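You operate a simulated robot arm through the tools that you are given. There is no shell and no other tool.

Carry out the task below with a simulated two-armed robot. There is one attempt and no reset: what you move stays moved.

Task
Pick up the green stock can with one hand, pass it to the other hand and put it on the low shelf of the packing table. Set down upright: green stock can.
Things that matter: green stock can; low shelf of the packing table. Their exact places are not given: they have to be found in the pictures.

The check looks at the end state, three seconds after you hand in, the way a careful person would. Anything else that was tipped, shoved, dropped, spilled or broken makes it a failure.

Robot
Two 7-joint arms with two-finger grippers on one trunk, on a base that moves. Base frame: it is fixed to the floor where the robot stands at the start and does not move with it; the origin is under the middle of the robot, x ahead of it, y to its left, z up. Units: mm, degrees, N and s.
The left shoulder is at the start at [78, 151, 938], the right one opposite. With the tool pointing down near the work surface each hand reaches from about 100 to 760 mm from the robot's upright axis, wherever it stands, measured 20 degrees to its own side. Places, roughly: green stock can [-2000, -1000, 1000]; low shelf of the packing table [-3400, -2700, 300]. Payload 2.54 kg a hand.
Tool frame (each hand has its own): the origin (TCP) lies between the finger pads and is the grasp point; the fingertips stand 30 mm ahead of it; z points along the fingers, y is the line along which they close. The gripper opens to 116 mm; its body begins 95 mm behind the TCP.
Orientation is that of the tool frame in the base frame, as a unit quaternion [w, x, y, z]. With the fingers straight down and closing along the base's y, the tool's x points along the base's -x, its y along +y and its z along -z.

Tools
- The arms move only by the tool servo_tool. It takes "left_moves", "right_moves" or both (then of equal length, played together; a hand with none holds still); each is a list that holds one entry, the list of rows, each a list of 7 numbers: the turn, a rotation vector about the tool's x, y, z in units of 45 degrees (1.0 is 45 degrees), then the shift along the tool's x, y, z in units of 100 mm (1.0 is 100 mm), then the gripper command, from -1 (shut) to 1 (fully open), values between in proportion. In form: [[[rx, ry, rz, tx, ty, tz, jaw], ...]]. A call has 1 to 20 rows; each row is the pose to reach, as a shift and turn from the pose commanded when the call began, along the tool's axes at that moment. A call with a number of a shift or a turn outside -1 to 1 is refused whole. Each row takes 0.2 s and may step no farther than 50 mm and 8.6 degrees from the row before; otherwise, or with a gripper value out of range, the whole call is refused. A pose out of reach is approached as far as the arm can. The call stops where the force on the tool passes 40 N (or 10 N more than at its start, if that is more) or the arm is blocked; 0.2 s more then pass. Each finger travels about 72 mm/s and halts on what it meets, pressing with about 43 N; the grip force reading is that of the motor and also rises with nothing between the fingers. The clock runs only during rows and for 0.2 s after the last one: add rows that repeat a pose to give the fingers time. The reply holds the time, the measured pose of the TCP, the force on the tool along the base axes, the opening and the grip force, in the units named above and with some noise, with the torque about the TCP (base axes, N m) and any sound that the robot's microphone picked up.
- Cameras (640 x 400 px; columns grow to the right, rows downward): "scene" is now at [158.4, -3.4, 1111]; the picture's right is [-0.07, -1.00, 0.00], its down [-0.02, 0.00, -1.00] and it looks along [1.00, -0.07, -0.02] (base axes); focal length 250 px, centre (320, 200). "left" rides on the left gripper at [69, 15, -122] in its tool frame; the picture's right is [-0.21, 0.98, 0.00], its down [-0.83, -0.18, -0.53] and it looks along [-0.52, -0.11, 0.85] (tool axes); focal length 251 px, centre (320, 200). "right" rides on the right gripper at [69, -15, -122] in its tool frame; the picture's right is [0.21, 0.98, 0.00], its down [-0.83, 0.18, -0.53] and it looks along [-0.52, 0.11, 0.85] (tool axes); focal length 251 px, centre (320, 200).
- grab_frame(camera): a new picture of that camera. It takes no simulated time.
- slide_trunk(by): slides the trunk up (or, below 0, down) by that many mm; the arms and the scene camera ride with it, the base frame stays. It gives what a move gives, with no picture.
- base_move(legs): drives the robot by 1 to 6 legs, each [ahead, left, turn to the left] in mm, mm and degrees, along the robot's own axes; the way and the turn of a leg run together, so that a leg with both is an arc; at most 1500 mm and 180 degrees a leg. The arms and the cameras ride along, it lands a little off, and it stops where it bumps. It gives what a move gives.
- aim_head(pan, tilt): turns the head with the scene camera to pan (to the left, within 80 degrees either way) and tilt (down, from -29 to 69), counted from straight ahead of the robot. It gives what a move gives.
- measure_at(camera, pixels): for up to 12 pixels [column, row] of the newest picture of that camera ("zoom" is the newest enlarged one), the place [x, y, z] in the base frame of the surface seen there, good to about 2 mm. It takes no simulated time.
- inspect(camera, box): a new picture of the part [left, top, right, bottom] of that camera's present view, enlarged. It takes no simulated time.
- job_done(): hands the job in; it is judged then, once.

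Leave the grippers open and the arms clear of the work at the hand-in unless told otherwise.

The tools are called after ">>>" as a command line: name --argument value ..., lists and objects as JSON in quotes. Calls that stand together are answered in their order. servo_tool: Moves the arms, as the interface text tells. Its arguments: {"type":"object","properties":{"left_moves":{"type":"array","items":{"type":"array","items":{"type":"array","items":{"type":"number"}}}},"right_moves":{"type":"array","items":{"type":"array","items":{"type":"array","items":{"type":"number"}}}}},"required":[]} The other tools are called the same way: slide_trunk (by) moves the trunk up or down; base_move (legs) drives the base; aim_head (pan, tilt) turns the head that bears the scene camera; grab_frame (camera) takes a picture; measure_at (camera, pixels) gives the place of the surface under pixels of a picture; inspect (camera, box) takes an enlarged picture of a part of a camera's view; job_done () hands the job in.

At the start:

```text
time_s: 0.0
left_tcp_pos: [519.7, 176.8, 1090.3]
left_tool_rot: [0.0, 0.0, 1.0, 0.0]
left_force: [0.2, -0.4, -0.1]
left_ft_torque: [0.02, 0.03, 0.01]
left_width: 116.0
left_grasp_force: 0.0
right_tcp_pos: [375.9, -154.9, 1095.8]
right_tool_rot: [0.0, 0.0, 1.0, -0.001]
right_force: [0.3, 0.1, 0.1]
right_ft_torque: [0.02, 0.01, 0.0]
right_width: 116.2
right_grasp_force: 0.0
trunk travel left (down, up): [-175.0, 114.0]
robot x, y, heading: [-2.5, -1.2, -0.2]
head pan, tilt (commanded): [-3.9, 1.0]
```

scene: 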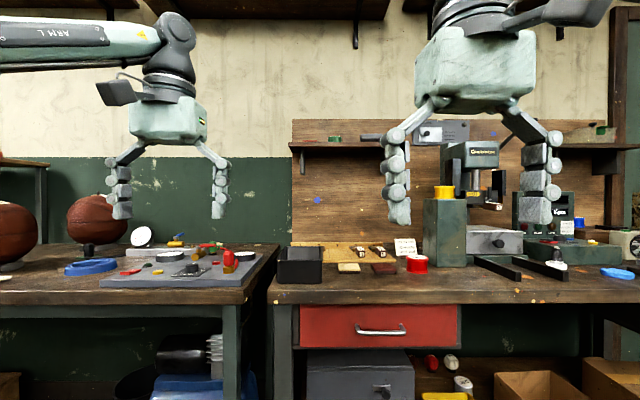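
right: 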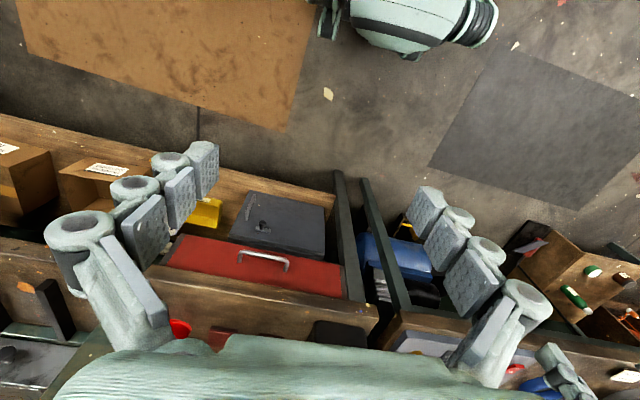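
left: 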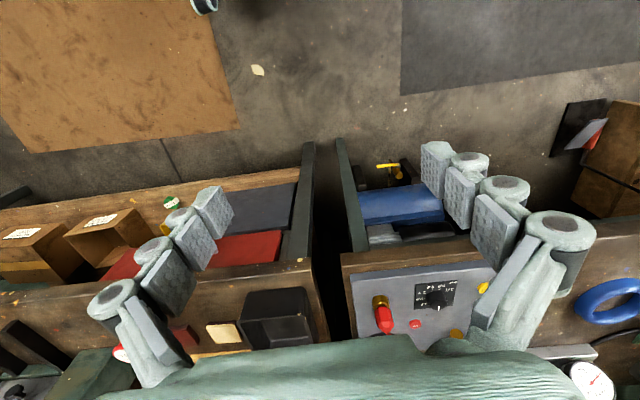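

The robot faces a workbench, and the can should be behind me to the left or right rear. I'll turn the head to look to the right as far as it goes before I drive.

>>> aim_head --pan -80 --tilt 15

>>> grab_frame --camera "scene"

>>> aim_head --pan 80 --tilt 15

>>> grab_frame --camera "scene"

```text
time_s: 1.5
left_tcp_pos: [520.0, 176.4, 1089.5]
left_tool_rot: [0.0, 0.0, 1.0, 0.0]
left_force: [0.3, 0.4, -0.9]
left_ft_torque: [-0.01, -0.04, -0.03]
left_width: 116.2
left_grasp_force: 0.1
right_tcp_pos: [377.5, -156.6, 1096.3]
right_tool_rot: [-0.001, 0.0, 1.0, -0.001]
right_force: [-0.4, 0.0, 0.4]
right_ft_torque: [0.02, 0.01, -0.01]
right_width: 116.1
right_grasp_force: 0.1
trunk travel left (down, up): [-175.0, 114.0]
robot x, y, heading: [1.1, 1.0, -0.0]
head pan, tilt (commanded): [-80.0, 15.0]
```

```text
taken
```

scene: 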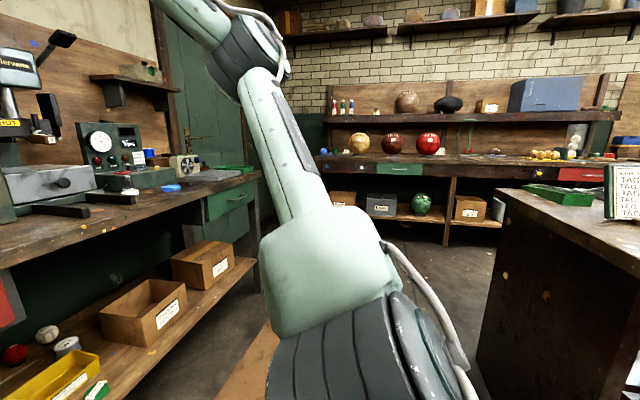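

```text
time_s: 4.0
left_tcp_pos: [519.3, 176.0, 1090.3]
left_tool_rot: [0.0, -0.001, 1.0, 0.0]
left_force: [0.5, -0.2, 0.7]
left_ft_torque: [0.0, -0.04, 0.01]
left_width: 116.3
left_grasp_force: 0.0
right_tcp_pos: [377.2, -157.9, 1095.6]
right_tool_rot: [0.0, 0.0, 1.0, 0.0]
right_force: [-0.3, -0.6, -1.0]
right_ft_torque: [0.03, -0.02, 0.02]
right_width: 116.3
right_grasp_force: 0.0
trunk travel left (down, up): [-175.0, 114.0]
robot x, y, heading: [-0.7, -1.3, -0.0]
head pan, tilt (commanded): [80.0, 15.0]
```

```text
taken
```

scene: 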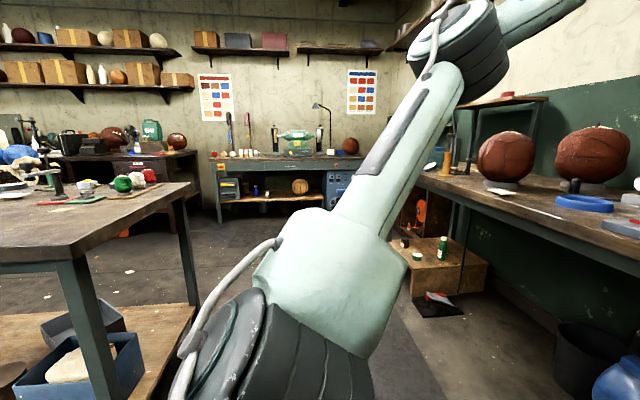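

The view shows tables behind me on both sides. I'll measure a few points of the left-hand picture: the table corners at (190,185) and (60,258), the floor, and the bench edge.

>>> measure_at --camera "scene" --pixels '[[190, 186], [90, 245], [10, 258], [100, 200], [190, 300], [150, 270], [230, 230], [430, 180], [620, 245], [430, 280], [400, 340], [600, 170]]'

>>> aim_head --pan -80 --tilt 25

>>> grab_frame --camera "scene"

```text
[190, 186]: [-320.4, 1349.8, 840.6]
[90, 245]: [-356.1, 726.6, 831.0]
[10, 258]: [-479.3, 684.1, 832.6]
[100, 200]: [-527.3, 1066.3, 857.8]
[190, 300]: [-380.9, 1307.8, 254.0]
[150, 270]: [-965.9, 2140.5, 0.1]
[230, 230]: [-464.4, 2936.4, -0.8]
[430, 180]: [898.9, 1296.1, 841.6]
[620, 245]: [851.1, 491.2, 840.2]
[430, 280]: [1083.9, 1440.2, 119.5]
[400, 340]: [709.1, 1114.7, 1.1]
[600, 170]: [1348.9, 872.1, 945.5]
```

```text
time_s: 6.4
left_tcp_pos: [520.3, 176.9, 1090.1]
left_tool_rot: [0.001, 0.0, 1.0, 0.0]
left_force: [-0.6, 0.5, -0.4]
left_ft_torque: [0.02, 0.0, 0.0]
left_width: 116.2
left_grasp_force: 0.1
right_tcp_pos: [376.1, -156.1, 1097.6]
right_tool_rot: [0.001, 0.0, 1.0, 0.0]
right_force: [0.8, 0.5, 0.5]
right_ft_torque: [-0.01, -0.02, 0.03]
right_width: 116.0
right_grasp_force: 0.1
trunk travel left (down, up): [-175.0, 114.0]
robot x, y, heading: [3.2, 1.5, 0.2]
head pan, tilt (commanded): [-80.0, 25.0]
```

```text
taken
```

scene: 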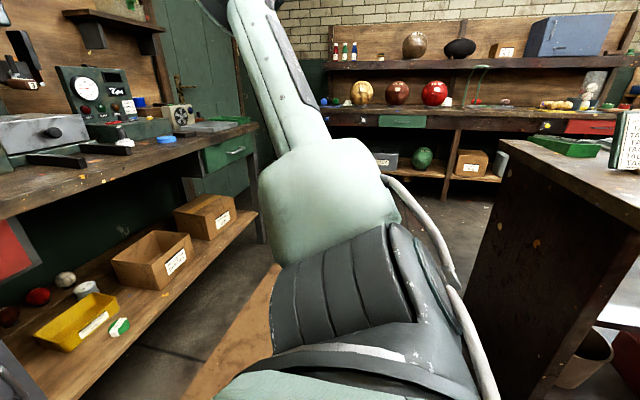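

Next I'll measure the right side: the right rear table corner at (500,143), its edge, and the front bench edge.

>>> measure_at --camera "scene" --pixels '[[502, 145], [638, 215], [560, 150], [480, 360], [10, 190], [200, 150], [240, 128], [440, 200], [470, 200], [410, 100], [250, 260], [430, 130]]'

```text
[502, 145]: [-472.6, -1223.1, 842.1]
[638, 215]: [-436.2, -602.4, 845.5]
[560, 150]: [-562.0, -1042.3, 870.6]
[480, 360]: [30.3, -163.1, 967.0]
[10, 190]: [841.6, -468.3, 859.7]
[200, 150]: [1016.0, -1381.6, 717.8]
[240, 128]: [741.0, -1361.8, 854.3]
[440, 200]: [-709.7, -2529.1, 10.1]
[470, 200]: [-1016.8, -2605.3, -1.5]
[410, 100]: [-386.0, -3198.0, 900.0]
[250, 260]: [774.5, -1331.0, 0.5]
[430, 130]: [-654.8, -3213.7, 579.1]
```

Now I'll check how far the arm sticks out sideways, by measuring points on the right arm in this picture, to be sure turning in place is safe.

>>> measure_at --camera "scene" --pixels '[[320, 200], [285, 80], [250, 20], [268, 230], [390, 190], [330, 300], [450, 280], [380, 230]]'

>>> aim_head --pan 0 --tilt 45

>>> grab_frame --camera "scene"

```text
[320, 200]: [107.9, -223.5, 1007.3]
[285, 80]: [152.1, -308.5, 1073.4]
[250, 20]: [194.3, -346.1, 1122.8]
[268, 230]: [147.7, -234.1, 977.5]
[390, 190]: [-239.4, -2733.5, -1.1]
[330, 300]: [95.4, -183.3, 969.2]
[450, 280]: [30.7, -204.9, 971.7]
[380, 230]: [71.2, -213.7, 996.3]
```

```text
time_s: 7.9
left_tcp_pos: [519.0, 176.8, 1089.3]
left_tool_rot: [-0.001, 0.0, 1.0, 0.0]
left_force: [0.8, 0.0, -0.2]
left_ft_torque: [0.02, 0.01, -0.02]
left_width: 115.9
left_grasp_force: 0.0
right_tcp_pos: [375.6, -157.8, 1096.6]
right_tool_rot: [0.0, 0.0, 1.0, 0.001]
right_force: [1.0, -0.7, -0.7]
right_ft_torque: [-0.01, -0.01, 0.0]
right_width: 115.9
right_grasp_force: 0.1
trunk travel left (down, up): [-175.0, 114.0]
robot x, y, heading: [-3.1, -0.6, 0.1]
head pan, tilt (commanded): [0.0, 45.0]
```

```text
taken
```

scene: 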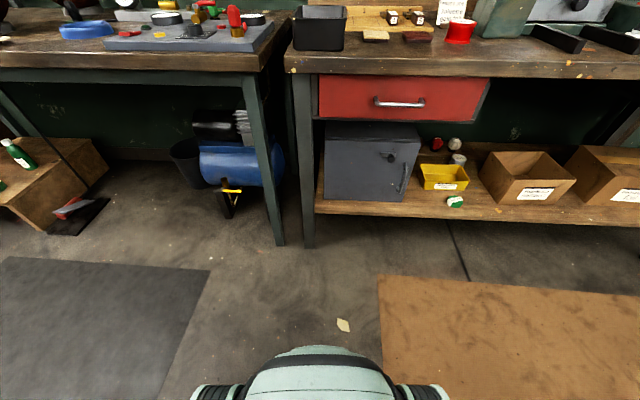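

The arms stay within about 620 mm of the axis and above the benches, so I'll turn right 90° in place and look.

>>> base_move --legs '[[0, 0, -90]]'

>>> aim_head --pan 60 --tilt 10

>>> aim_head --pan -70 --tilt 5

>>> grab_frame --camera "scene"

>>> aim_head --pan -25 --tilt 10

>>> grab_frame --camera "scene"

```text
time_s: 12.3
left_tcp_pos: [176.6, -520.9, 1089.5]
left_tool_rot: [0.0, 0.708, 0.706, 0.0]
left_force: [-0.3, 0.0, 0.0]
left_ft_torque: [0.03, -0.04, -0.02]
left_width: 115.9
left_grasp_force: 0.1
right_tcp_pos: [-157.7, -376.1, 1094.8]
right_tool_rot: [0.0, 0.708, 0.706, -0.001]
right_force: [0.6, -0.5, -0.2]
right_ft_torque: [0.02, -0.01, -0.03]
right_width: 116.0
right_grasp_force: 0.0
trunk travel left (down, up): [-175.0, 114.0]
robot x, y, heading: [-3.9, -0.0, -90.1]
head pan, tilt (commanded): [0.0, 45.0]
```

```text
time_s: 13.6
left_tcp_pos: [177.6, -521.1, 1089.8]
left_tool_rot: [-0.001, 0.708, 0.706, 0.0]
left_force: [0.8, 0.2, -0.6]
left_ft_torque: [0.04, 0.02, 0.01]
left_width: 116.1
left_grasp_force: 0.1
right_tcp_pos: [-157.8, -375.8, 1096.6]
right_tool_rot: [-0.001, 0.708, 0.706, 0.0]
right_force: [0.1, 0.7, -0.3]
right_ft_torque: [-0.01, -0.02, 0.01]
right_width: 116.0
right_grasp_force: 0.0
trunk travel left (down, up): [-175.0, 114.0]
robot x, y, heading: [-0.0, 0.2, -90.0]
head pan, tilt (commanded): [60.0, 10.0]
```

```text
time_s: 15.7
left_tcp_pos: [176.3, -520.7, 1089.1]
left_tool_rot: [0.0, 0.708, 0.706, 0.0]
left_force: [0.4, 0.6, -0.2]
left_ft_torque: [-0.02, 0.0, 0.01]
left_width: 115.6
left_grasp_force: 0.1
right_tcp_pos: [-157.3, -376.8, 1097.4]
right_tool_rot: [0.0, 0.708, 0.707, 0.0]
right_force: [0.8, 0.9, -0.4]
right_ft_torque: [0.0, 0.03, 0.0]
right_width: 116.0
right_grasp_force: 0.1
trunk travel left (down, up): [-175.0, 114.0]
robot x, y, heading: [1.9, 0.2, -90.2]
head pan, tilt (commanded): [-70.0, 5.0]
```

```text
taken
```

scene: 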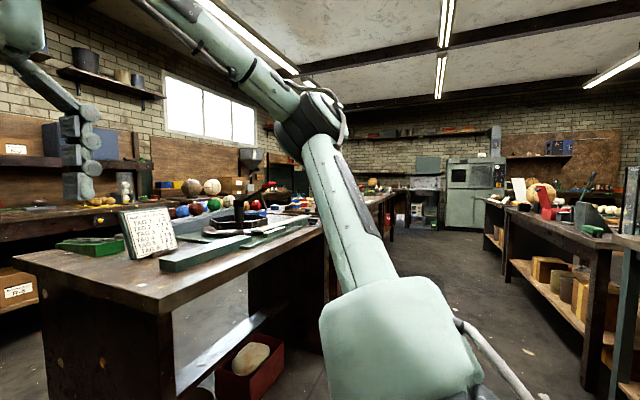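

```text
time_s: 16.8
left_tcp_pos: [175.6, -521.3, 1089.5]
left_tool_rot: [0.0, 0.707, 0.707, -0.001]
left_force: [-0.4, -0.7, 0.3]
left_ft_torque: [0.0, 0.03, 0.02]
left_width: 115.9
left_grasp_force: 0.0
right_tcp_pos: [-157.1, -374.6, 1095.9]
right_tool_rot: [0.0, 0.708, 0.707, 0.0]
right_force: [-0.4, 0.0, 0.8]
right_ft_torque: [-0.03, 0.05, -0.01]
right_width: 116.0
right_grasp_force: 0.0
trunk travel left (down, up): [-175.0, 114.0]
robot x, y, heading: [2.5, 0.2, -90.1]
head pan, tilt (commanded): [-25.0, 10.0]
```

```text
taken
```

scene: 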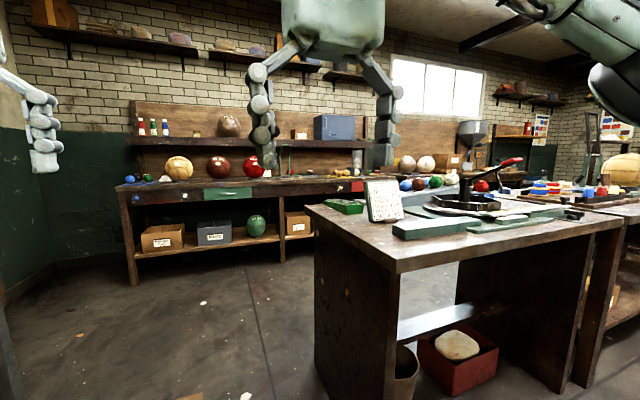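

There's a central aisle between the two island rows, running along -x. I'll turn another 90° right to face down it.

>>> base_move --legs '[[0, 0, -90]]'

>>> aim_head --pan 20 --tilt 8

>>> grab_frame --camera "scene"

>>> aim_head --pan -10 --tilt 12

>>> grab_frame --camera "scene"

```text
time_s: 21.1
left_tcp_pos: [-518.5, -181.4, 1089.2]
left_tool_rot: [0.0, 1.0, 0.004, 0.001]
left_force: [-0.7, 0.7, 0.3]
left_ft_torque: [-0.02, 0.0, -0.05]
left_width: 115.8
left_grasp_force: 0.0
right_tcp_pos: [-378.2, 152.9, 1095.5]
right_tool_rot: [0.0, 1.0, 0.005, 0.001]
right_force: [0.6, 0.2, 0.5]
right_ft_torque: [-0.02, 0.02, 0.02]
right_width: 116.1
right_grasp_force: 0.0
trunk travel left (down, up): [-175.0, 114.0]
robot x, y, heading: [1.9, -2.7, -179.3]
head pan, tilt (commanded): [-25.0, 10.0]
```

```text
time_s: 22.2
left_tcp_pos: [-519.0, -180.9, 1090.3]
left_tool_rot: [0.0, 1.0, 0.005, 0.0]
left_force: [-0.1, -0.3, -0.6]
left_ft_torque: [0.02, 0.0, 0.0]
left_width: 115.7
left_grasp_force: 0.0
right_tcp_pos: [-378.3, 153.1, 1096.4]
right_tool_rot: [0.0, 1.0, 0.005, 0.0]
right_force: [0.2, -0.6, 1.1]
right_ft_torque: [-0.03, -0.01, 0.01]
right_width: 115.9
right_grasp_force: 0.1
trunk travel left (down, up): [-175.0, 114.0]
robot x, y, heading: [0.1, -3.8, -179.5]
head pan, tilt (commanded): [20.0, 8.0]
```

```text
taken
```

scene: 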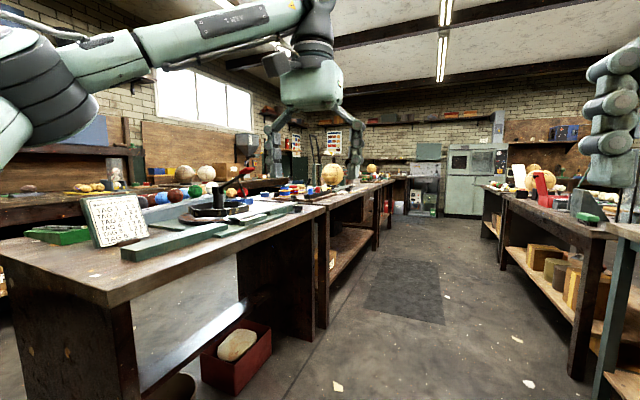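

```text
time_s: 23.2
left_tcp_pos: [-519.8, -180.8, 1090.3]
left_tool_rot: [0.0, 1.0, 0.005, 0.0]
left_force: [0.8, 0.0, -0.4]
left_ft_torque: [-0.02, 0.02, -0.01]
left_width: 116.0
left_grasp_force: 0.1
right_tcp_pos: [-378.0, 152.8, 1095.7]
right_tool_rot: [0.0, 1.0, 0.004, 0.0]
right_force: [-0.1, 0.0, 0.3]
right_ft_torque: [0.0, 0.0, 0.04]
right_width: 116.1
right_grasp_force: 0.0
trunk travel left (down, up): [-175.0, 114.0]
robot x, y, heading: [0.0, 0.0, -179.4]
head pan, tilt (commanded): [-10.0, 12.0]
```

```text
taken
```

scene: 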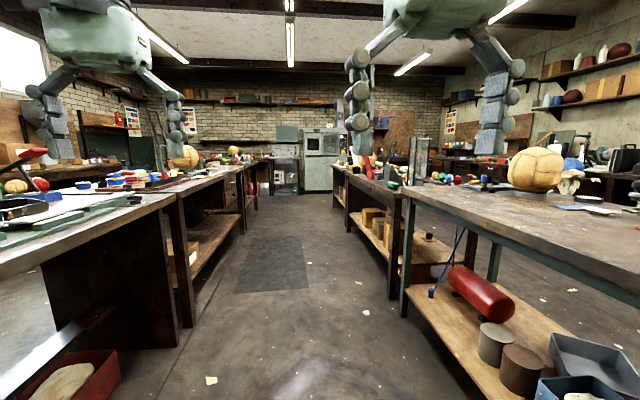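

I'll measure the aisle edges, (180,200), (185,330), (410,195) and (395,290), and the things on the second left table.

>>> measure_at --camera "scene" --pixels '[[100, 222], [175, 195], [235, 175], [190, 320], [410, 195], [395, 295], [405, 300], [345, 190], [240, 240], [160, 250], [600, 270], [190, 155]]'

>>> inspect --camera "scene" --box '[0, 100, 320, 300]'

```text
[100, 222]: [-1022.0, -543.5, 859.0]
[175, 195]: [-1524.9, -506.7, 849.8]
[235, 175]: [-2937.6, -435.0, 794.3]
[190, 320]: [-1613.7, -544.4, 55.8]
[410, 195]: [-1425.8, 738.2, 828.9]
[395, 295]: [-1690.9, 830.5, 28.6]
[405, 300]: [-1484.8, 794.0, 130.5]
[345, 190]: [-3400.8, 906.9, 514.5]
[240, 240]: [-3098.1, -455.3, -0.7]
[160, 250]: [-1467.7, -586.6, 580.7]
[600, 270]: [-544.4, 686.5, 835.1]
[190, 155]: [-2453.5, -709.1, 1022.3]
```

```text
2.00 times, centred on (160, 200) of scene
```

zoom: 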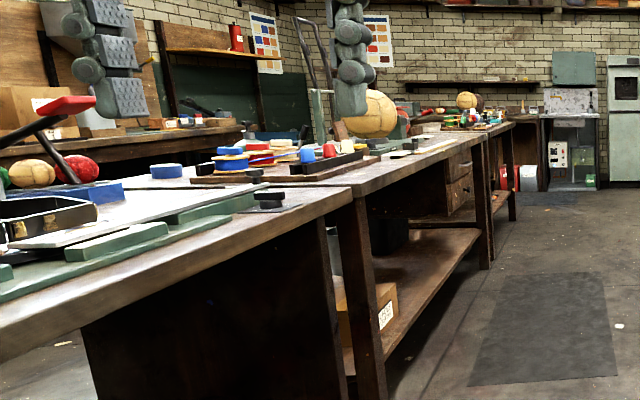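

The aisle is clear from y≈-500 to y≈740. I'll drive ahead 1300 mm and look to the left.

>>> base_move --legs '[[1300, 0, 0]]'

>>> aim_head --pan 60 --tilt 20

>>> grab_frame --camera "scene"

>>> aim_head --pan 25 --tilt 15

>>> grab_frame --camera "scene"

```text
time_s: 29.7
left_tcp_pos: [-1819.4, -188.3, 1089.2]
left_tool_rot: [0.001, 1.0, 0.003, 0.0]
left_force: [0.6, 0.3, -1.1]
left_ft_torque: [0.0, -0.03, -0.01]
left_width: 115.9
left_grasp_force: 0.0
right_tcp_pos: [-1678.2, 145.4, 1095.7]
right_tool_rot: [0.0, 1.0, 0.003, 0.0]
right_force: [0.6, 0.6, -0.1]
right_ft_torque: [-0.02, -0.03, -0.05]
right_width: 115.8
right_grasp_force: 0.0
trunk travel left (down, up): [-175.0, 114.0]
robot x, y, heading: [-1299.8, -9.6, -179.5]
head pan, tilt (commanded): [-10.0, 12.0]
```

```text
time_s: 31.1
left_tcp_pos: [-1820.7, -189.4, 1089.9]
left_tool_rot: [0.0, 1.0, 0.002, 0.0]
left_force: [-1.1, -0.6, 0.5]
left_ft_torque: [0.02, -0.02, -0.02]
left_width: 115.9
left_grasp_force: 0.1
right_tcp_pos: [-1677.6, 145.7, 1096.6]
right_tool_rot: [0.0, 1.0, 0.002, 0.001]
right_force: [-0.7, 0.1, 0.6]
right_ft_torque: [0.0, 0.01, -0.01]
right_width: 115.8
right_grasp_force: 0.1
trunk travel left (down, up): [-175.0, 114.0]
robot x, y, heading: [-1301.4, -10.7, -179.5]
head pan, tilt (commanded): [60.0, 20.0]
```

```text
taken
```

scene: 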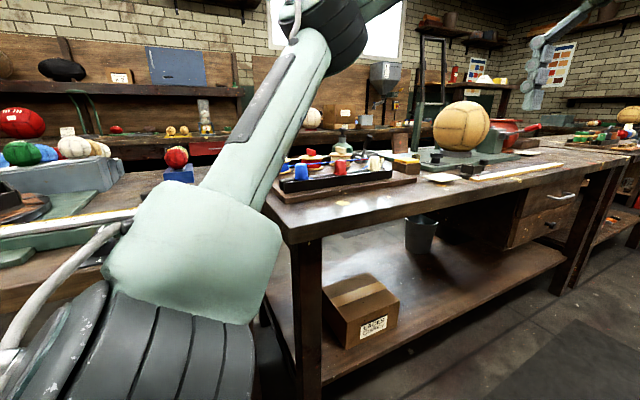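

```text
time_s: 32.1
left_tcp_pos: [-1819.0, -188.3, 1089.2]
left_tool_rot: [0.0, 1.0, 0.003, 0.0]
left_force: [-0.3, 0.3, -0.1]
left_ft_torque: [0.04, 0.01, -0.02]
left_width: 116.0
left_grasp_force: 0.0
right_tcp_pos: [-1678.1, 144.9, 1097.1]
right_tool_rot: [0.0, 1.0, 0.003, 0.0]
right_force: [0.6, -0.1, -0.3]
right_ft_torque: [0.02, -0.01, -0.01]
right_width: 115.9
right_grasp_force: 0.1
trunk travel left (down, up): [-175.0, 114.0]
robot x, y, heading: [-1302.6, -10.0, -179.7]
head pan, tilt (commanded): [25.0, 15.0]
```

```text
taken
```

scene: 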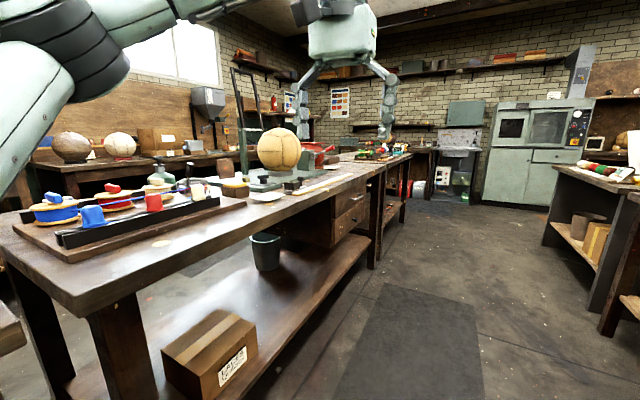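

There are pale-green things on the table near (343,143) in the first picture. I'll enlarge that area to identify the green stock can.

>>> inspect --camera "scene" --box '[20, 130, 340, 260]'

>>> measure_at --camera "scene" --pixels '[[160, 178], [225, 170], [152, 202], [240, 190], [280, 150], [90, 215], [60, 210], [110, 200], [330, 180], [110, 280], [300, 200], [250, 187]]'

```text
2.00 times, centred on (180, 195) of scene
```

zoom: 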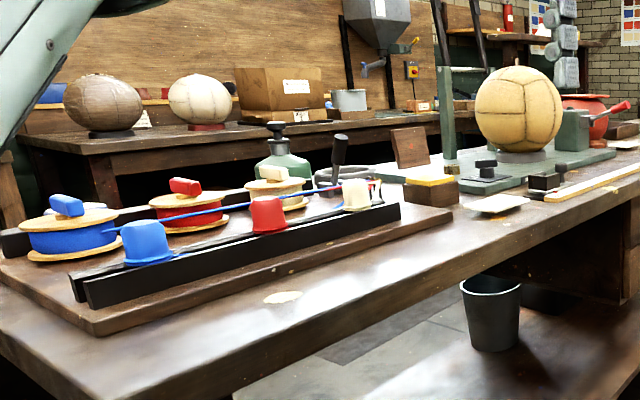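

```text
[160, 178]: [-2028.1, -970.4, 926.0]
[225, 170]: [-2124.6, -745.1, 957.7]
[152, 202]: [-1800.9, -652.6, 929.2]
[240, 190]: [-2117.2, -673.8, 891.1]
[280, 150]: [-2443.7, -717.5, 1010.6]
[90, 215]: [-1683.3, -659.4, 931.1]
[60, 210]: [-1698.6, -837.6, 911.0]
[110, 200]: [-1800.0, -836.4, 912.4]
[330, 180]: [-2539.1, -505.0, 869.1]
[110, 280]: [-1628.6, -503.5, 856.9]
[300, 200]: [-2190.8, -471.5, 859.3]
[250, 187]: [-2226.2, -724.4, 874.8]
```

The pale-green can with a dark cap (zoom (285,160)) stands at about [-2028,-970,926], behind the thread reels. I'll drive ahead 700 mm to come level with it, then turn left to face it.

>>> base_move --legs '[[700, 0, 0], [0, 0, 90]]'

>>> aim_head --pan 0 --tilt 15

>>> grab_frame --camera "scene"

>>> grab_frame --camera "left"

>>> grab_frame --camera "right"

```text
time_s: 40.0
left_tcp_pos: [-1817.8, -529.3, 1088.9]
left_tool_rot: [0.0, 0.7, 0.714, 0.0]
left_force: [-0.1, 0.6, 0.3]
left_ft_torque: [0.02, 0.02, 0.01]
left_width: 116.2
left_grasp_force: 0.1
right_tcp_pos: [-2152.4, -391.4, 1094.9]
right_tool_rot: [0.0, 0.699, 0.715, 0.0]
right_force: [-0.2, 0.9, -0.7]
right_ft_torque: [0.02, 0.01, 0.01]
right_width: 116.1
right_grasp_force: 0.1
trunk travel left (down, up): [-175.0, 114.0]
robot x, y, heading: [-2004.1, -9.8, -88.8]
head pan, tilt (commanded): [25.0, 15.0]
```

```text
time_s: 40.9
left_tcp_pos: [-1816.6, -528.6, 1089.9]
left_tool_rot: [0.0, 0.7, 0.714, -0.001]
left_force: [-0.5, 0.1, -0.1]
left_ft_torque: [0.03, 0.01, -0.01]
left_width: 116.1
left_grasp_force: 0.0
right_tcp_pos: [-2152.7, -391.0, 1097.3]
right_tool_rot: [0.0, 0.699, 0.715, 0.0]
right_force: [-0.5, 0.2, 0.4]
right_ft_torque: [-0.01, 0.0, -0.01]
right_width: 116.2
right_grasp_force: 0.0
trunk travel left (down, up): [-175.0, 114.0]
robot x, y, heading: [-2003.2, -13.7, -88.9]
head pan, tilt (commanded): [0.0, 15.0]
```

```text
taken
```

scene: 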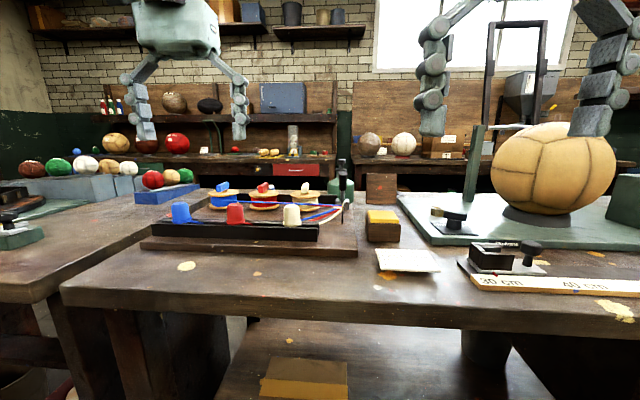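

```text
taken
```

left: 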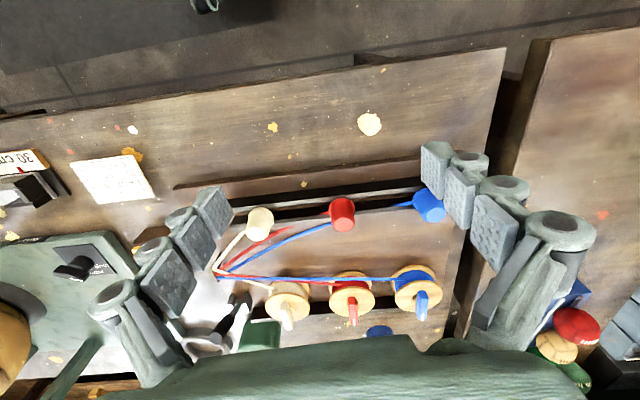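

```text
taken
```

right: 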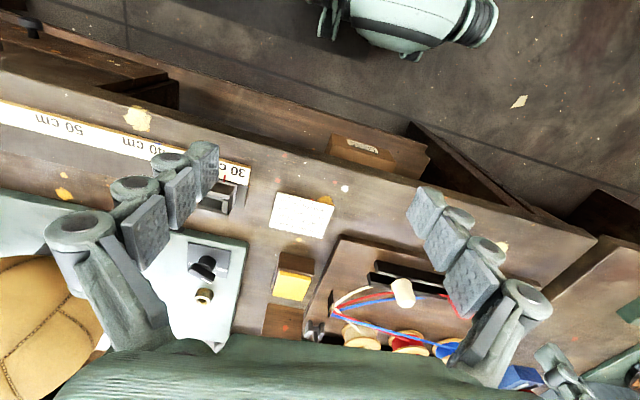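

The green object peeks out at scene (342,185) behind the reels and a dark-handled tool. I'll enlarge it.

>>> inspect --camera "scene" --box '[260, 140, 420, 240]'

```text
4.00 times, centred on (340, 190) of scene
```

zoom: 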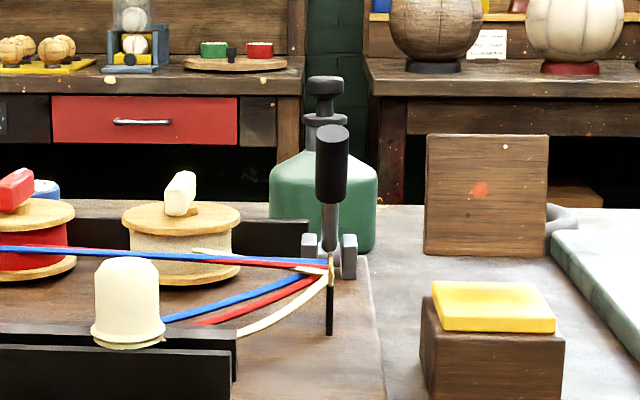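

The green object has shoulders and a black cap. I'll raise the trunk fully for a better view and to check for other green cans nearby.

>>> slide_trunk --by 114

>>> aim_head --pan 0 --tilt 20

>>> inspect --camera "scene" --box '[200, 80, 520, 280]'

```text
time_s: 42.3
left_tcp_pos: [-1816.5, -529.2, 1203.1]
left_tool_rot: [0.0, 0.7, 0.714, 0.0]
left_force: [0.1, -0.2, 1.0]
left_ft_torque: [-0.01, 0.0, 0.02]
left_width: 116.0
left_grasp_force: 0.1
right_tcp_pos: [-2153.3, -390.9, 1210.8]
right_tool_rot: [-0.001, 0.699, 0.715, 0.0]
right_force: [0.2, 0.0, -0.6]
right_ft_torque: [-0.01, 0.02, 0.0]
right_width: 115.7
right_grasp_force: 0.1
trunk travel left (down, up): [-289.0, 0.0]
robot x, y, heading: [-2008.4, -9.7, -88.5]
head pan, tilt (commanded): [0.0, 15.0]
```

```text
time_s: 43.0
left_tcp_pos: [-1817.0, -528.7, 1203.7]
left_tool_rot: [0.0, 0.7, 0.714, -0.001]
left_force: [0.4, -0.4, -0.5]
left_ft_torque: [0.02, -0.02, -0.01]
left_width: 115.8
left_grasp_force: 0.0
right_tcp_pos: [-2152.5, -391.6, 1209.2]
right_tool_rot: [0.0, 0.699, 0.715, 0.0]
right_force: [0.9, 0.4, -0.6]
right_ft_torque: [-0.03, 0.02, -0.03]
right_width: 116.0
right_grasp_force: 0.1
trunk travel left (down, up): [-289.0, 0.0]
robot x, y, heading: [-2004.0, -17.1, -89.0]
head pan, tilt (commanded): [0.0, 20.0]
```

```text
2.00 times, centred on (360, 180) of scene
```

zoom: 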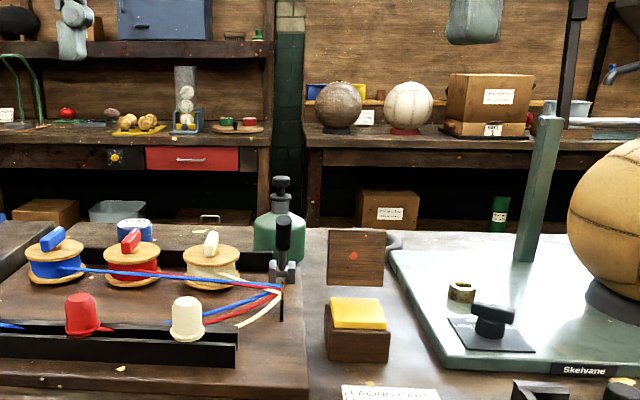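

I'll measure the green can's points: cap (281,183), shoulder (279,215), body bottom and the blue tin (132,230), plus the table and barrier in front.

>>> measure_at --camera "zoom" --pixels '[[281, 183], [282, 203], [262, 215], [262, 240], [257, 258], [302, 240], [283, 230], [132, 230], [372, 242], [245, 262], [500, 215], [355, 255]]'

>>> inspect --camera "scene" --box '[300, 150, 380, 230]'

```text
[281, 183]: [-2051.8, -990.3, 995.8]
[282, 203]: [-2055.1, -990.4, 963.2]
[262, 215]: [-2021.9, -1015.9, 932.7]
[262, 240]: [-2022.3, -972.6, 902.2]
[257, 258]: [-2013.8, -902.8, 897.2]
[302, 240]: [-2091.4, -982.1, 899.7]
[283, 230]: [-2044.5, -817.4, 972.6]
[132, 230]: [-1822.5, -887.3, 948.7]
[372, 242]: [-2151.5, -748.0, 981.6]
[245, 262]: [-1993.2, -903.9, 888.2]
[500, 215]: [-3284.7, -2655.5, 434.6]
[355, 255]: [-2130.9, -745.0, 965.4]
```

```text
5.00 times, centred on (340, 190) of scene
```

zoom: 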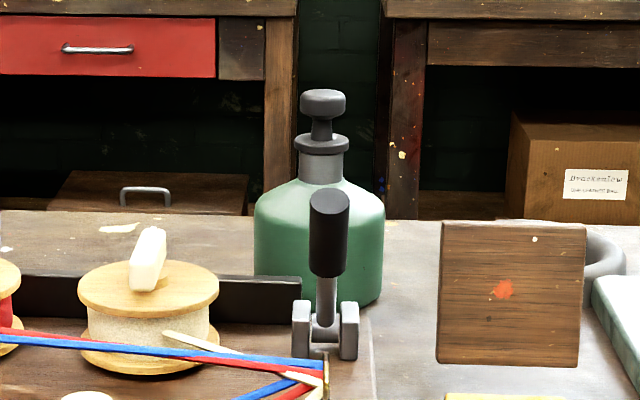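

The can (knob at [-2052,-990,996], body about 90 mm wide) is near the table's far edge, and the dark-green tin at [-3285,-2656,434] already stands on the far low shelf, so that is where the packing table is. Picking from the far side of this table looks easier. I'll check the table's far edge and the aisle beyond it.

>>> grab_frame --camera "scene"

>>> measure_at --camera "scene" --pixels '[[375, 195], [400, 195], [310, 195], [300, 193], [410, 190], [430, 135], [330, 167], [250, 165], [345, 180], [395, 185]]'

>>> aim_head --pan -60 --tilt 20

>>> grab_frame --camera "scene"

```text
taken
```

scene: 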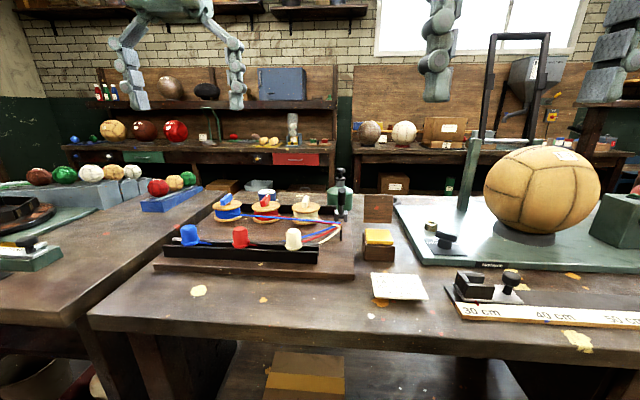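

```text
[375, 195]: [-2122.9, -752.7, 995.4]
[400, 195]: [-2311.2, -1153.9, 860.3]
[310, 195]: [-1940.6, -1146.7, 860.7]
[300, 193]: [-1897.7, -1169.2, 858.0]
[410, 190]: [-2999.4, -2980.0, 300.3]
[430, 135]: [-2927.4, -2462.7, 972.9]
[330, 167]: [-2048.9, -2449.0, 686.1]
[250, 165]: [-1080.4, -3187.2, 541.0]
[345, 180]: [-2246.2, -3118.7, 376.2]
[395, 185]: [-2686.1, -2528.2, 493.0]
```

```text
time_s: 44.3
left_tcp_pos: [-1817.0, -528.9, 1202.0]
left_tool_rot: [-0.001, 0.7, 0.714, 0.0]
left_force: [0.4, -0.1, -0.3]
left_ft_torque: [-0.03, 0.0, -0.01]
left_width: 116.1
left_grasp_force: 0.0
right_tcp_pos: [-2153.3, -391.8, 1208.8]
right_tool_rot: [0.001, 0.7, 0.714, 0.0]
right_force: [1.1, 0.4, -0.9]
right_ft_torque: [0.01, -0.01, 0.02]
right_width: 115.9
right_grasp_force: 0.1
trunk travel left (down, up): [-289.0, 0.0]
robot x, y, heading: [-2003.0, -12.8, -88.9]
head pan, tilt (commanded): [-60.0, 20.0]
```

```text
taken
```

scene: 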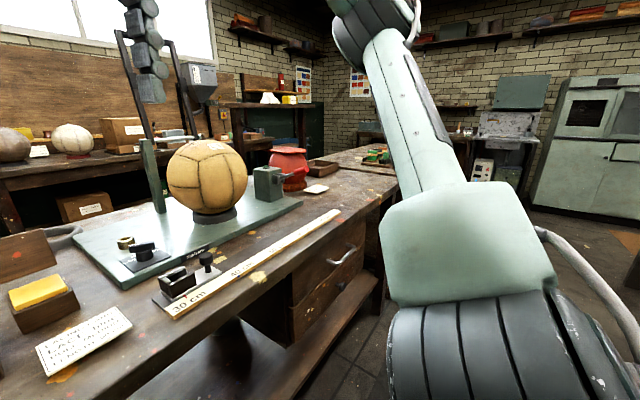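

Table 2's far edge is at y≈-1170, and the packing table front is at y≈-2450, so the south aisle is about 1.3 m wide. I'll go round the near end: back off 100 mm, strafe left (+x) about 2100 mm, and look again.

>>> base_move --legs '[[-100, 0, 0], [0, 1080, 0], [0, 1080, 0]]'

>>> aim_head --pan 0 --tilt 25

>>> grab_frame --camera "scene"

```text
time_s: 66.0
left_tcp_pos: [353.7, -372.8, 1204.0]
left_tool_rot: [0.0, 0.696, 0.718, 0.0]
left_force: [-0.3, -0.8, -0.5]
left_ft_torque: [0.03, -0.01, -0.03]
left_width: 115.8
left_grasp_force: 0.1
right_tcp_pos: [16.8, -238.5, 1209.9]
right_tool_rot: [0.0, 0.696, 0.718, 0.001]
right_force: [0.0, 0.1, -0.2]
right_ft_torque: [0.0, 0.01, -0.01]
right_width: 115.8
right_grasp_force: 0.1
trunk travel left (down, up): [-289.0, 0.0]
robot x, y, heading: [162.7, 141.3, -88.1]
head pan, tilt (commanded): [-60.0, 20.0]
```

```text
time_s: 67.3
left_tcp_pos: [354.8, -373.6, 1203.3]
left_tool_rot: [0.0, 0.696, 0.718, -0.001]
left_force: [-0.1, -0.8, 0.0]
left_ft_torque: [-0.02, 0.0, -0.03]
left_width: 115.9
left_grasp_force: 0.0
right_tcp_pos: [17.0, -239.6, 1210.0]
right_tool_rot: [0.0, 0.696, 0.718, 0.0]
right_force: [0.7, -0.2, -1.1]
right_ft_torque: [0.03, 0.0, 0.0]
right_width: 116.0
right_grasp_force: 0.1
trunk travel left (down, up): [-289.0, 0.0]
robot x, y, heading: [160.3, 139.1, -88.4]
head pan, tilt (commanded): [0.0, 25.0]
```

```text
taken
```

scene: 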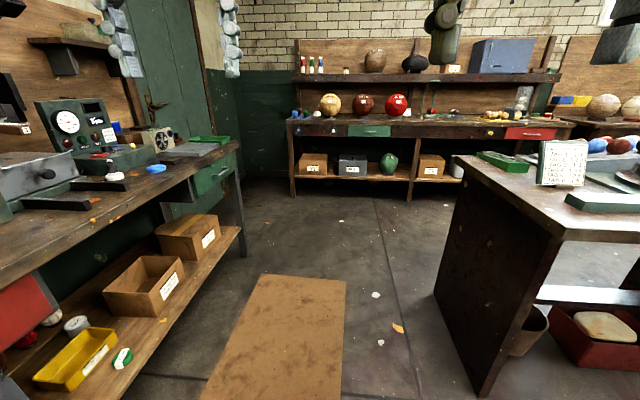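

I'll measure the gap edges, (240,145) bench end, (465,160) table corner, (440,390) lower, and the wall bench front (300,190).

>>> measure_at --camera "scene" --pixels '[[238, 145], [60, 240], [458, 158], [545, 235], [470, 385], [240, 250], [300, 200], [410, 200], [350, 300], [560, 170]]'

```text
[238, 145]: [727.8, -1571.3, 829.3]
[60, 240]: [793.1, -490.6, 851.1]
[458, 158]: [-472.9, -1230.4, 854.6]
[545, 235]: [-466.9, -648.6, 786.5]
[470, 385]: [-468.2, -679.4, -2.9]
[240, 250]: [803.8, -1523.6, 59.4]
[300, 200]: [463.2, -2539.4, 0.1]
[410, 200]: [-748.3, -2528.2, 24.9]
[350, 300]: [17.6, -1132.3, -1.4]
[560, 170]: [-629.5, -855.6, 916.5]
```

The gap runs from x=-470 to x=730 and I'm at x=160. I'll correct the heading and drive forward about 1950 mm into the south aisle, then turn right to face -x.

>>> base_move --legs '[[0, 0, -2], [980, 0, 0], [970, 0, 0], [0, 0, -89.5]]'

>>> aim_head --pan 0 --tilt 15

>>> grab_frame --camera "scene"

```text
time_s: 81.4
left_tcp_pos: [-357.3, -1986.7, 1203.4]
left_tool_rot: [-0.001, 1.0, 0.002, 0.001]
left_force: [0.4, 0.1, 0.7]
left_ft_torque: [0.02, 0.04, 0.01]
left_width: 116.0
left_grasp_force: 0.1
right_tcp_pos: [-215.1, -1652.6, 1210.5]
right_tool_rot: [0.0, 1.0, 0.001, 0.0]
right_force: [-0.1, 0.0, 0.4]
right_ft_torque: [0.0, -0.03, -0.01]
right_width: 116.0
right_grasp_force: 0.0
trunk travel left (down, up): [-289.0, 0.0]
robot x, y, heading: [167.3, -1807.1, -179.8]
head pan, tilt (commanded): [0.0, 25.0]
```

```text
time_s: 82.1
left_tcp_pos: [-357.0, -1986.3, 1202.6]
left_tool_rot: [0.0, 1.0, 0.001, 0.0]
left_force: [0.6, 1.3, -0.6]
left_ft_torque: [-0.01, 0.01, 0.0]
left_width: 116.0
left_grasp_force: 0.1
right_tcp_pos: [-214.1, -1652.7, 1210.1]
right_tool_rot: [0.0, 1.0, 0.002, 0.001]
right_force: [0.0, -1.1, 0.1]
right_ft_torque: [-0.03, 0.0, 0.01]
right_width: 116.2
right_grasp_force: 0.0
trunk travel left (down, up): [-289.0, 0.0]
robot x, y, heading: [161.7, -1811.7, -179.6]
head pan, tilt (commanded): [0.0, 15.0]
```

```text
taken
```

scene: 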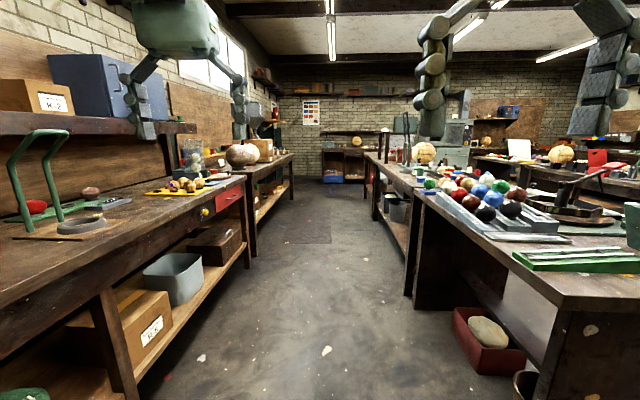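

The south aisle is clear. I'll drive ahead about 2200 mm to come level with the can, and look left at the packing table.

>>> base_move --legs '[[1100, 0, 0], [1100, 0, 0]]'

>>> aim_head --pan 30 --tilt 25

>>> grab_frame --camera "scene"

>>> aim_head --pan -50 --tilt 20

>>> grab_frame --camera "scene"

```text
time_s: 93.0
left_tcp_pos: [-2558.3, -1988.9, 1203.1]
left_tool_rot: [0.0, 1.0, 0.004, 0.0]
left_force: [0.1, 0.1, 0.0]
left_ft_torque: [0.01, -0.01, 0.01]
left_width: 116.0
left_grasp_force: 0.1
right_tcp_pos: [-2416.1, -1654.6, 1210.9]
right_tool_rot: [0.0, 1.0, 0.003, 0.0]
right_force: [-0.1, -0.2, 0.0]
right_ft_torque: [-0.01, -0.02, -0.02]
right_width: 115.8
right_grasp_force: 0.0
trunk travel left (down, up): [-289.0, 0.0]
robot x, y, heading: [-2038.0, -1812.4, -179.7]
head pan, tilt (commanded): [0.0, 15.0]
```

```text
time_s: 93.9
left_tcp_pos: [-2556.9, -1988.0, 1202.4]
left_tool_rot: [0.0, 1.0, 0.004, 0.0]
left_force: [0.4, -0.2, -0.4]
left_ft_torque: [-0.03, 0.0, 0.02]
left_width: 116.1
left_grasp_force: 0.1
right_tcp_pos: [-2415.6, -1653.8, 1211.1]
right_tool_rot: [-0.001, 1.0, 0.003, 0.0]
right_force: [-1.0, -0.5, 0.0]
right_ft_torque: [-0.02, -0.03, 0.05]
right_width: 115.8
right_grasp_force: 0.0
trunk travel left (down, up): [-289.0, 0.0]
robot x, y, heading: [-2037.1, -1809.8, -179.8]
head pan, tilt (commanded): [30.0, 25.0]
```

```text
taken
```

scene: 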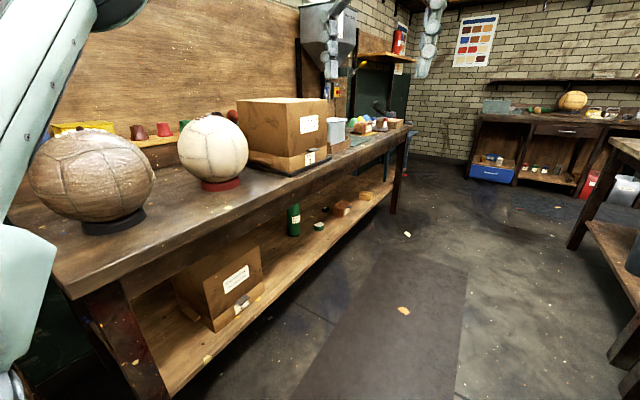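

```text
time_s: 95.5
left_tcp_pos: [-2557.6, -1988.2, 1204.7]
left_tool_rot: [0.001, 1.0, 0.004, 0.0]
left_force: [0.5, -0.3, -0.6]
left_ft_torque: [0.04, 0.0, 0.0]
left_width: 116.1
left_grasp_force: 0.1
right_tcp_pos: [-2416.1, -1654.8, 1211.1]
right_tool_rot: [0.0, 1.0, 0.004, 0.0]
right_force: [-0.5, -0.7, 0.3]
right_ft_torque: [0.03, -0.02, 0.0]
right_width: 116.1
right_grasp_force: 0.0
trunk travel left (down, up): [-289.0, 0.0]
robot x, y, heading: [-2040.5, -1810.3, -179.8]
head pan, tilt (commanded): [-50.0, 20.0]
```

```text
taken
```

scene: 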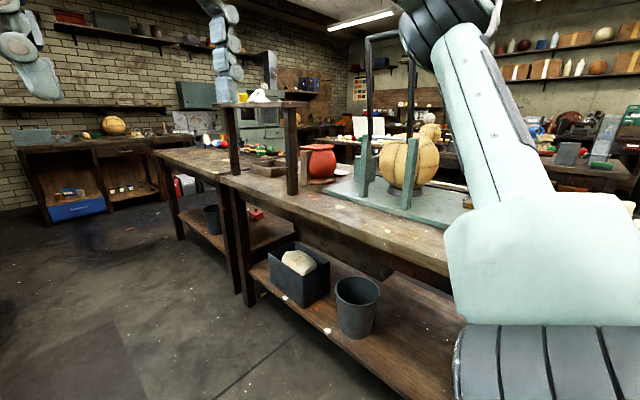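

The packing table's low shelf is visible with a carton, a dark-green labelled tin and small blocks. Before turning toward the can, I'll measure the tall black frame at (385,60)/(360,180) on table 2 to make sure the arms clear it.

>>> measure_at --camera "scene" --pixels '[[367, 60], [365, 185], [410, 190], [385, 35], [300, 180], [270, 105], [235, 95], [440, 270], [250, 180], [400, 330], [320, 160]]'

```text
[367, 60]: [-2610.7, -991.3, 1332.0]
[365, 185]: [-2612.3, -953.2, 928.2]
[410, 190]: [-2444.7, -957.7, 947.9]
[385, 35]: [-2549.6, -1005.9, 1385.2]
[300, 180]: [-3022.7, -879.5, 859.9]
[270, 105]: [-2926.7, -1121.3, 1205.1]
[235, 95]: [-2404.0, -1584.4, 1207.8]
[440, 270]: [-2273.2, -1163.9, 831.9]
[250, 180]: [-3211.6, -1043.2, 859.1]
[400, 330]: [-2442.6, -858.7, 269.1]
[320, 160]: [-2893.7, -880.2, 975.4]
```

The frame is about 945 mm from my axis, outside the arm sweep. I'll turn right 90° to face the can and look at it.

>>> base_move --legs '[[0, 0, -90]]'

>>> aim_head --pan 0 --tilt 25

>>> grab_frame --camera "scene"

>>> inspect --camera "scene" --box '[240, 100, 400, 200]'

```text
time_s: 99.8
left_tcp_pos: [-2211.5, -1287.1, 1203.9]
left_tool_rot: [0.001, -0.704, 0.71, 0.0]
left_force: [-0.4, 0.8, 0.2]
left_ft_torque: [0.04, 0.06, -0.03]
left_width: 115.8
left_grasp_force: 0.1
right_tcp_pos: [-1879.7, -1433.0, 1210.0]
right_tool_rot: [0.0, -0.704, 0.71, 0.0]
right_force: [0.5, 0.2, -0.7]
right_ft_torque: [0.0, -0.02, 0.0]
right_width: 116.0
right_grasp_force: 0.1
trunk travel left (down, up): [-289.0, 0.0]
robot x, y, heading: [-2043.1, -1808.5, 89.6]
head pan, tilt (commanded): [-50.0, 20.0]
```

```text
time_s: 101.0
left_tcp_pos: [-2211.9, -1286.7, 1203.8]
left_tool_rot: [0.0, -0.705, 0.71, 0.0]
left_force: [0.2, 0.5, 0.2]
left_ft_torque: [0.04, -0.01, -0.02]
left_width: 115.7
left_grasp_force: 0.1
right_tcp_pos: [-1879.0, -1432.7, 1210.7]
right_tool_rot: [0.001, -0.705, 0.709, 0.001]
right_force: [0.2, 0.3, -0.2]
right_ft_torque: [-0.02, 0.01, 0.0]
right_width: 116.0
right_grasp_force: 0.0
trunk travel left (down, up): [-289.0, 0.0]
robot x, y, heading: [-2041.5, -1807.4, 89.8]
head pan, tilt (commanded): [0.0, 25.0]
```

```text
taken
```

scene: 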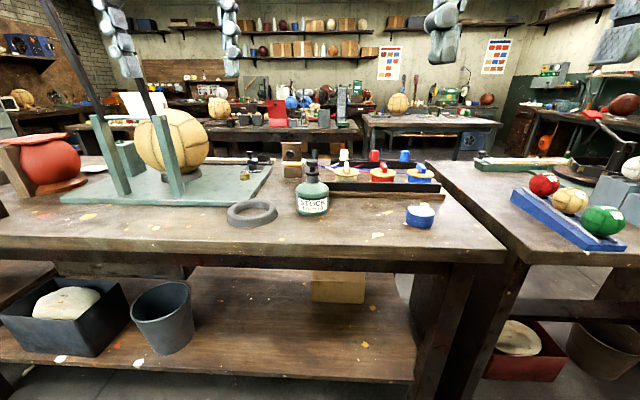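

```text
4.00 times, centred on (320, 150) of scene
```

zoom: 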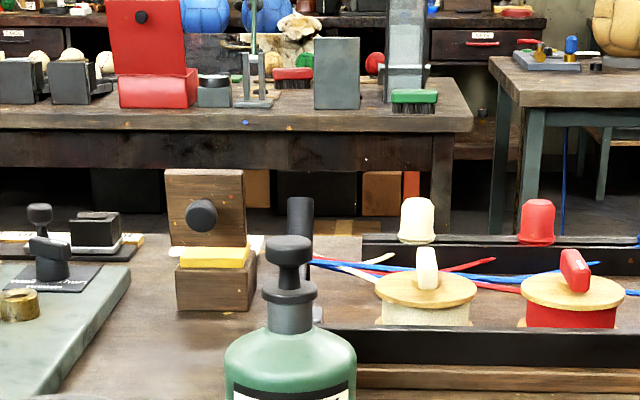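

The label on the green can reads "STOCK", so it is the right one. I'll enlarge and measure it.

>>> inspect --camera "scene" --box '[280, 140, 345, 225]'

```text
4.71 times, centred on (312, 182) of scene
```

zoom: 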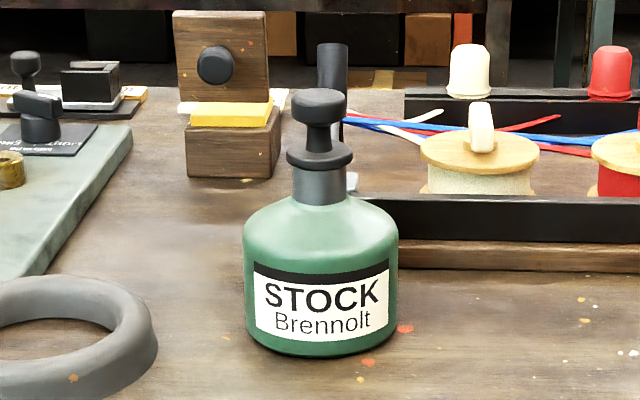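

I'll measure the knob, collar, neck, shoulder and base of the can in this zoom.

>>> measure_at --camera "zoom" --pixels '[[320, 98], [320, 115], [296, 108], [344, 108], [320, 160], [318, 190], [296, 190], [342, 190], [320, 225], [250, 250], [393, 250], [320, 300]]'

>>> measure_at --camera "zoom" --pixels '[[320, 350], [320, 368], [248, 310], [395, 310], [400, 205], [380, 203], [357, 200], [420, 260], [150, 340], [60, 280], [430, 190], [335, 60]]'

```text
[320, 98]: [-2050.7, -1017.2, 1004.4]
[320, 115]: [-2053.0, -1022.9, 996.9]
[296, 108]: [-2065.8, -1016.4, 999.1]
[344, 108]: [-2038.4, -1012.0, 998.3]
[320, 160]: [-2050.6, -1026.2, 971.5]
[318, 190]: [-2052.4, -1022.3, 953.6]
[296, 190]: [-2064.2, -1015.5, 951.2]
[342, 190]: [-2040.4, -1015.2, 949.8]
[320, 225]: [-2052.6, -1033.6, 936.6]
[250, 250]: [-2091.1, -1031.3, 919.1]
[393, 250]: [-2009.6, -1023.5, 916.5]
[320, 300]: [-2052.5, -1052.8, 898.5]
```

```text
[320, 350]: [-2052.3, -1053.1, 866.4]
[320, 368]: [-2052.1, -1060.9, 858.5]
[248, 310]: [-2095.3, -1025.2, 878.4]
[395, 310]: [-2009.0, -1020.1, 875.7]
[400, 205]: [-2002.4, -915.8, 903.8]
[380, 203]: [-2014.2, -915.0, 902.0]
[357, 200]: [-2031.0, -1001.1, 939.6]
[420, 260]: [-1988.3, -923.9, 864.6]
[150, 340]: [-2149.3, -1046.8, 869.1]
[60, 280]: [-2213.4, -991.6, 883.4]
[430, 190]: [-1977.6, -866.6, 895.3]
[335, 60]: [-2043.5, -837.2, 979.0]
```

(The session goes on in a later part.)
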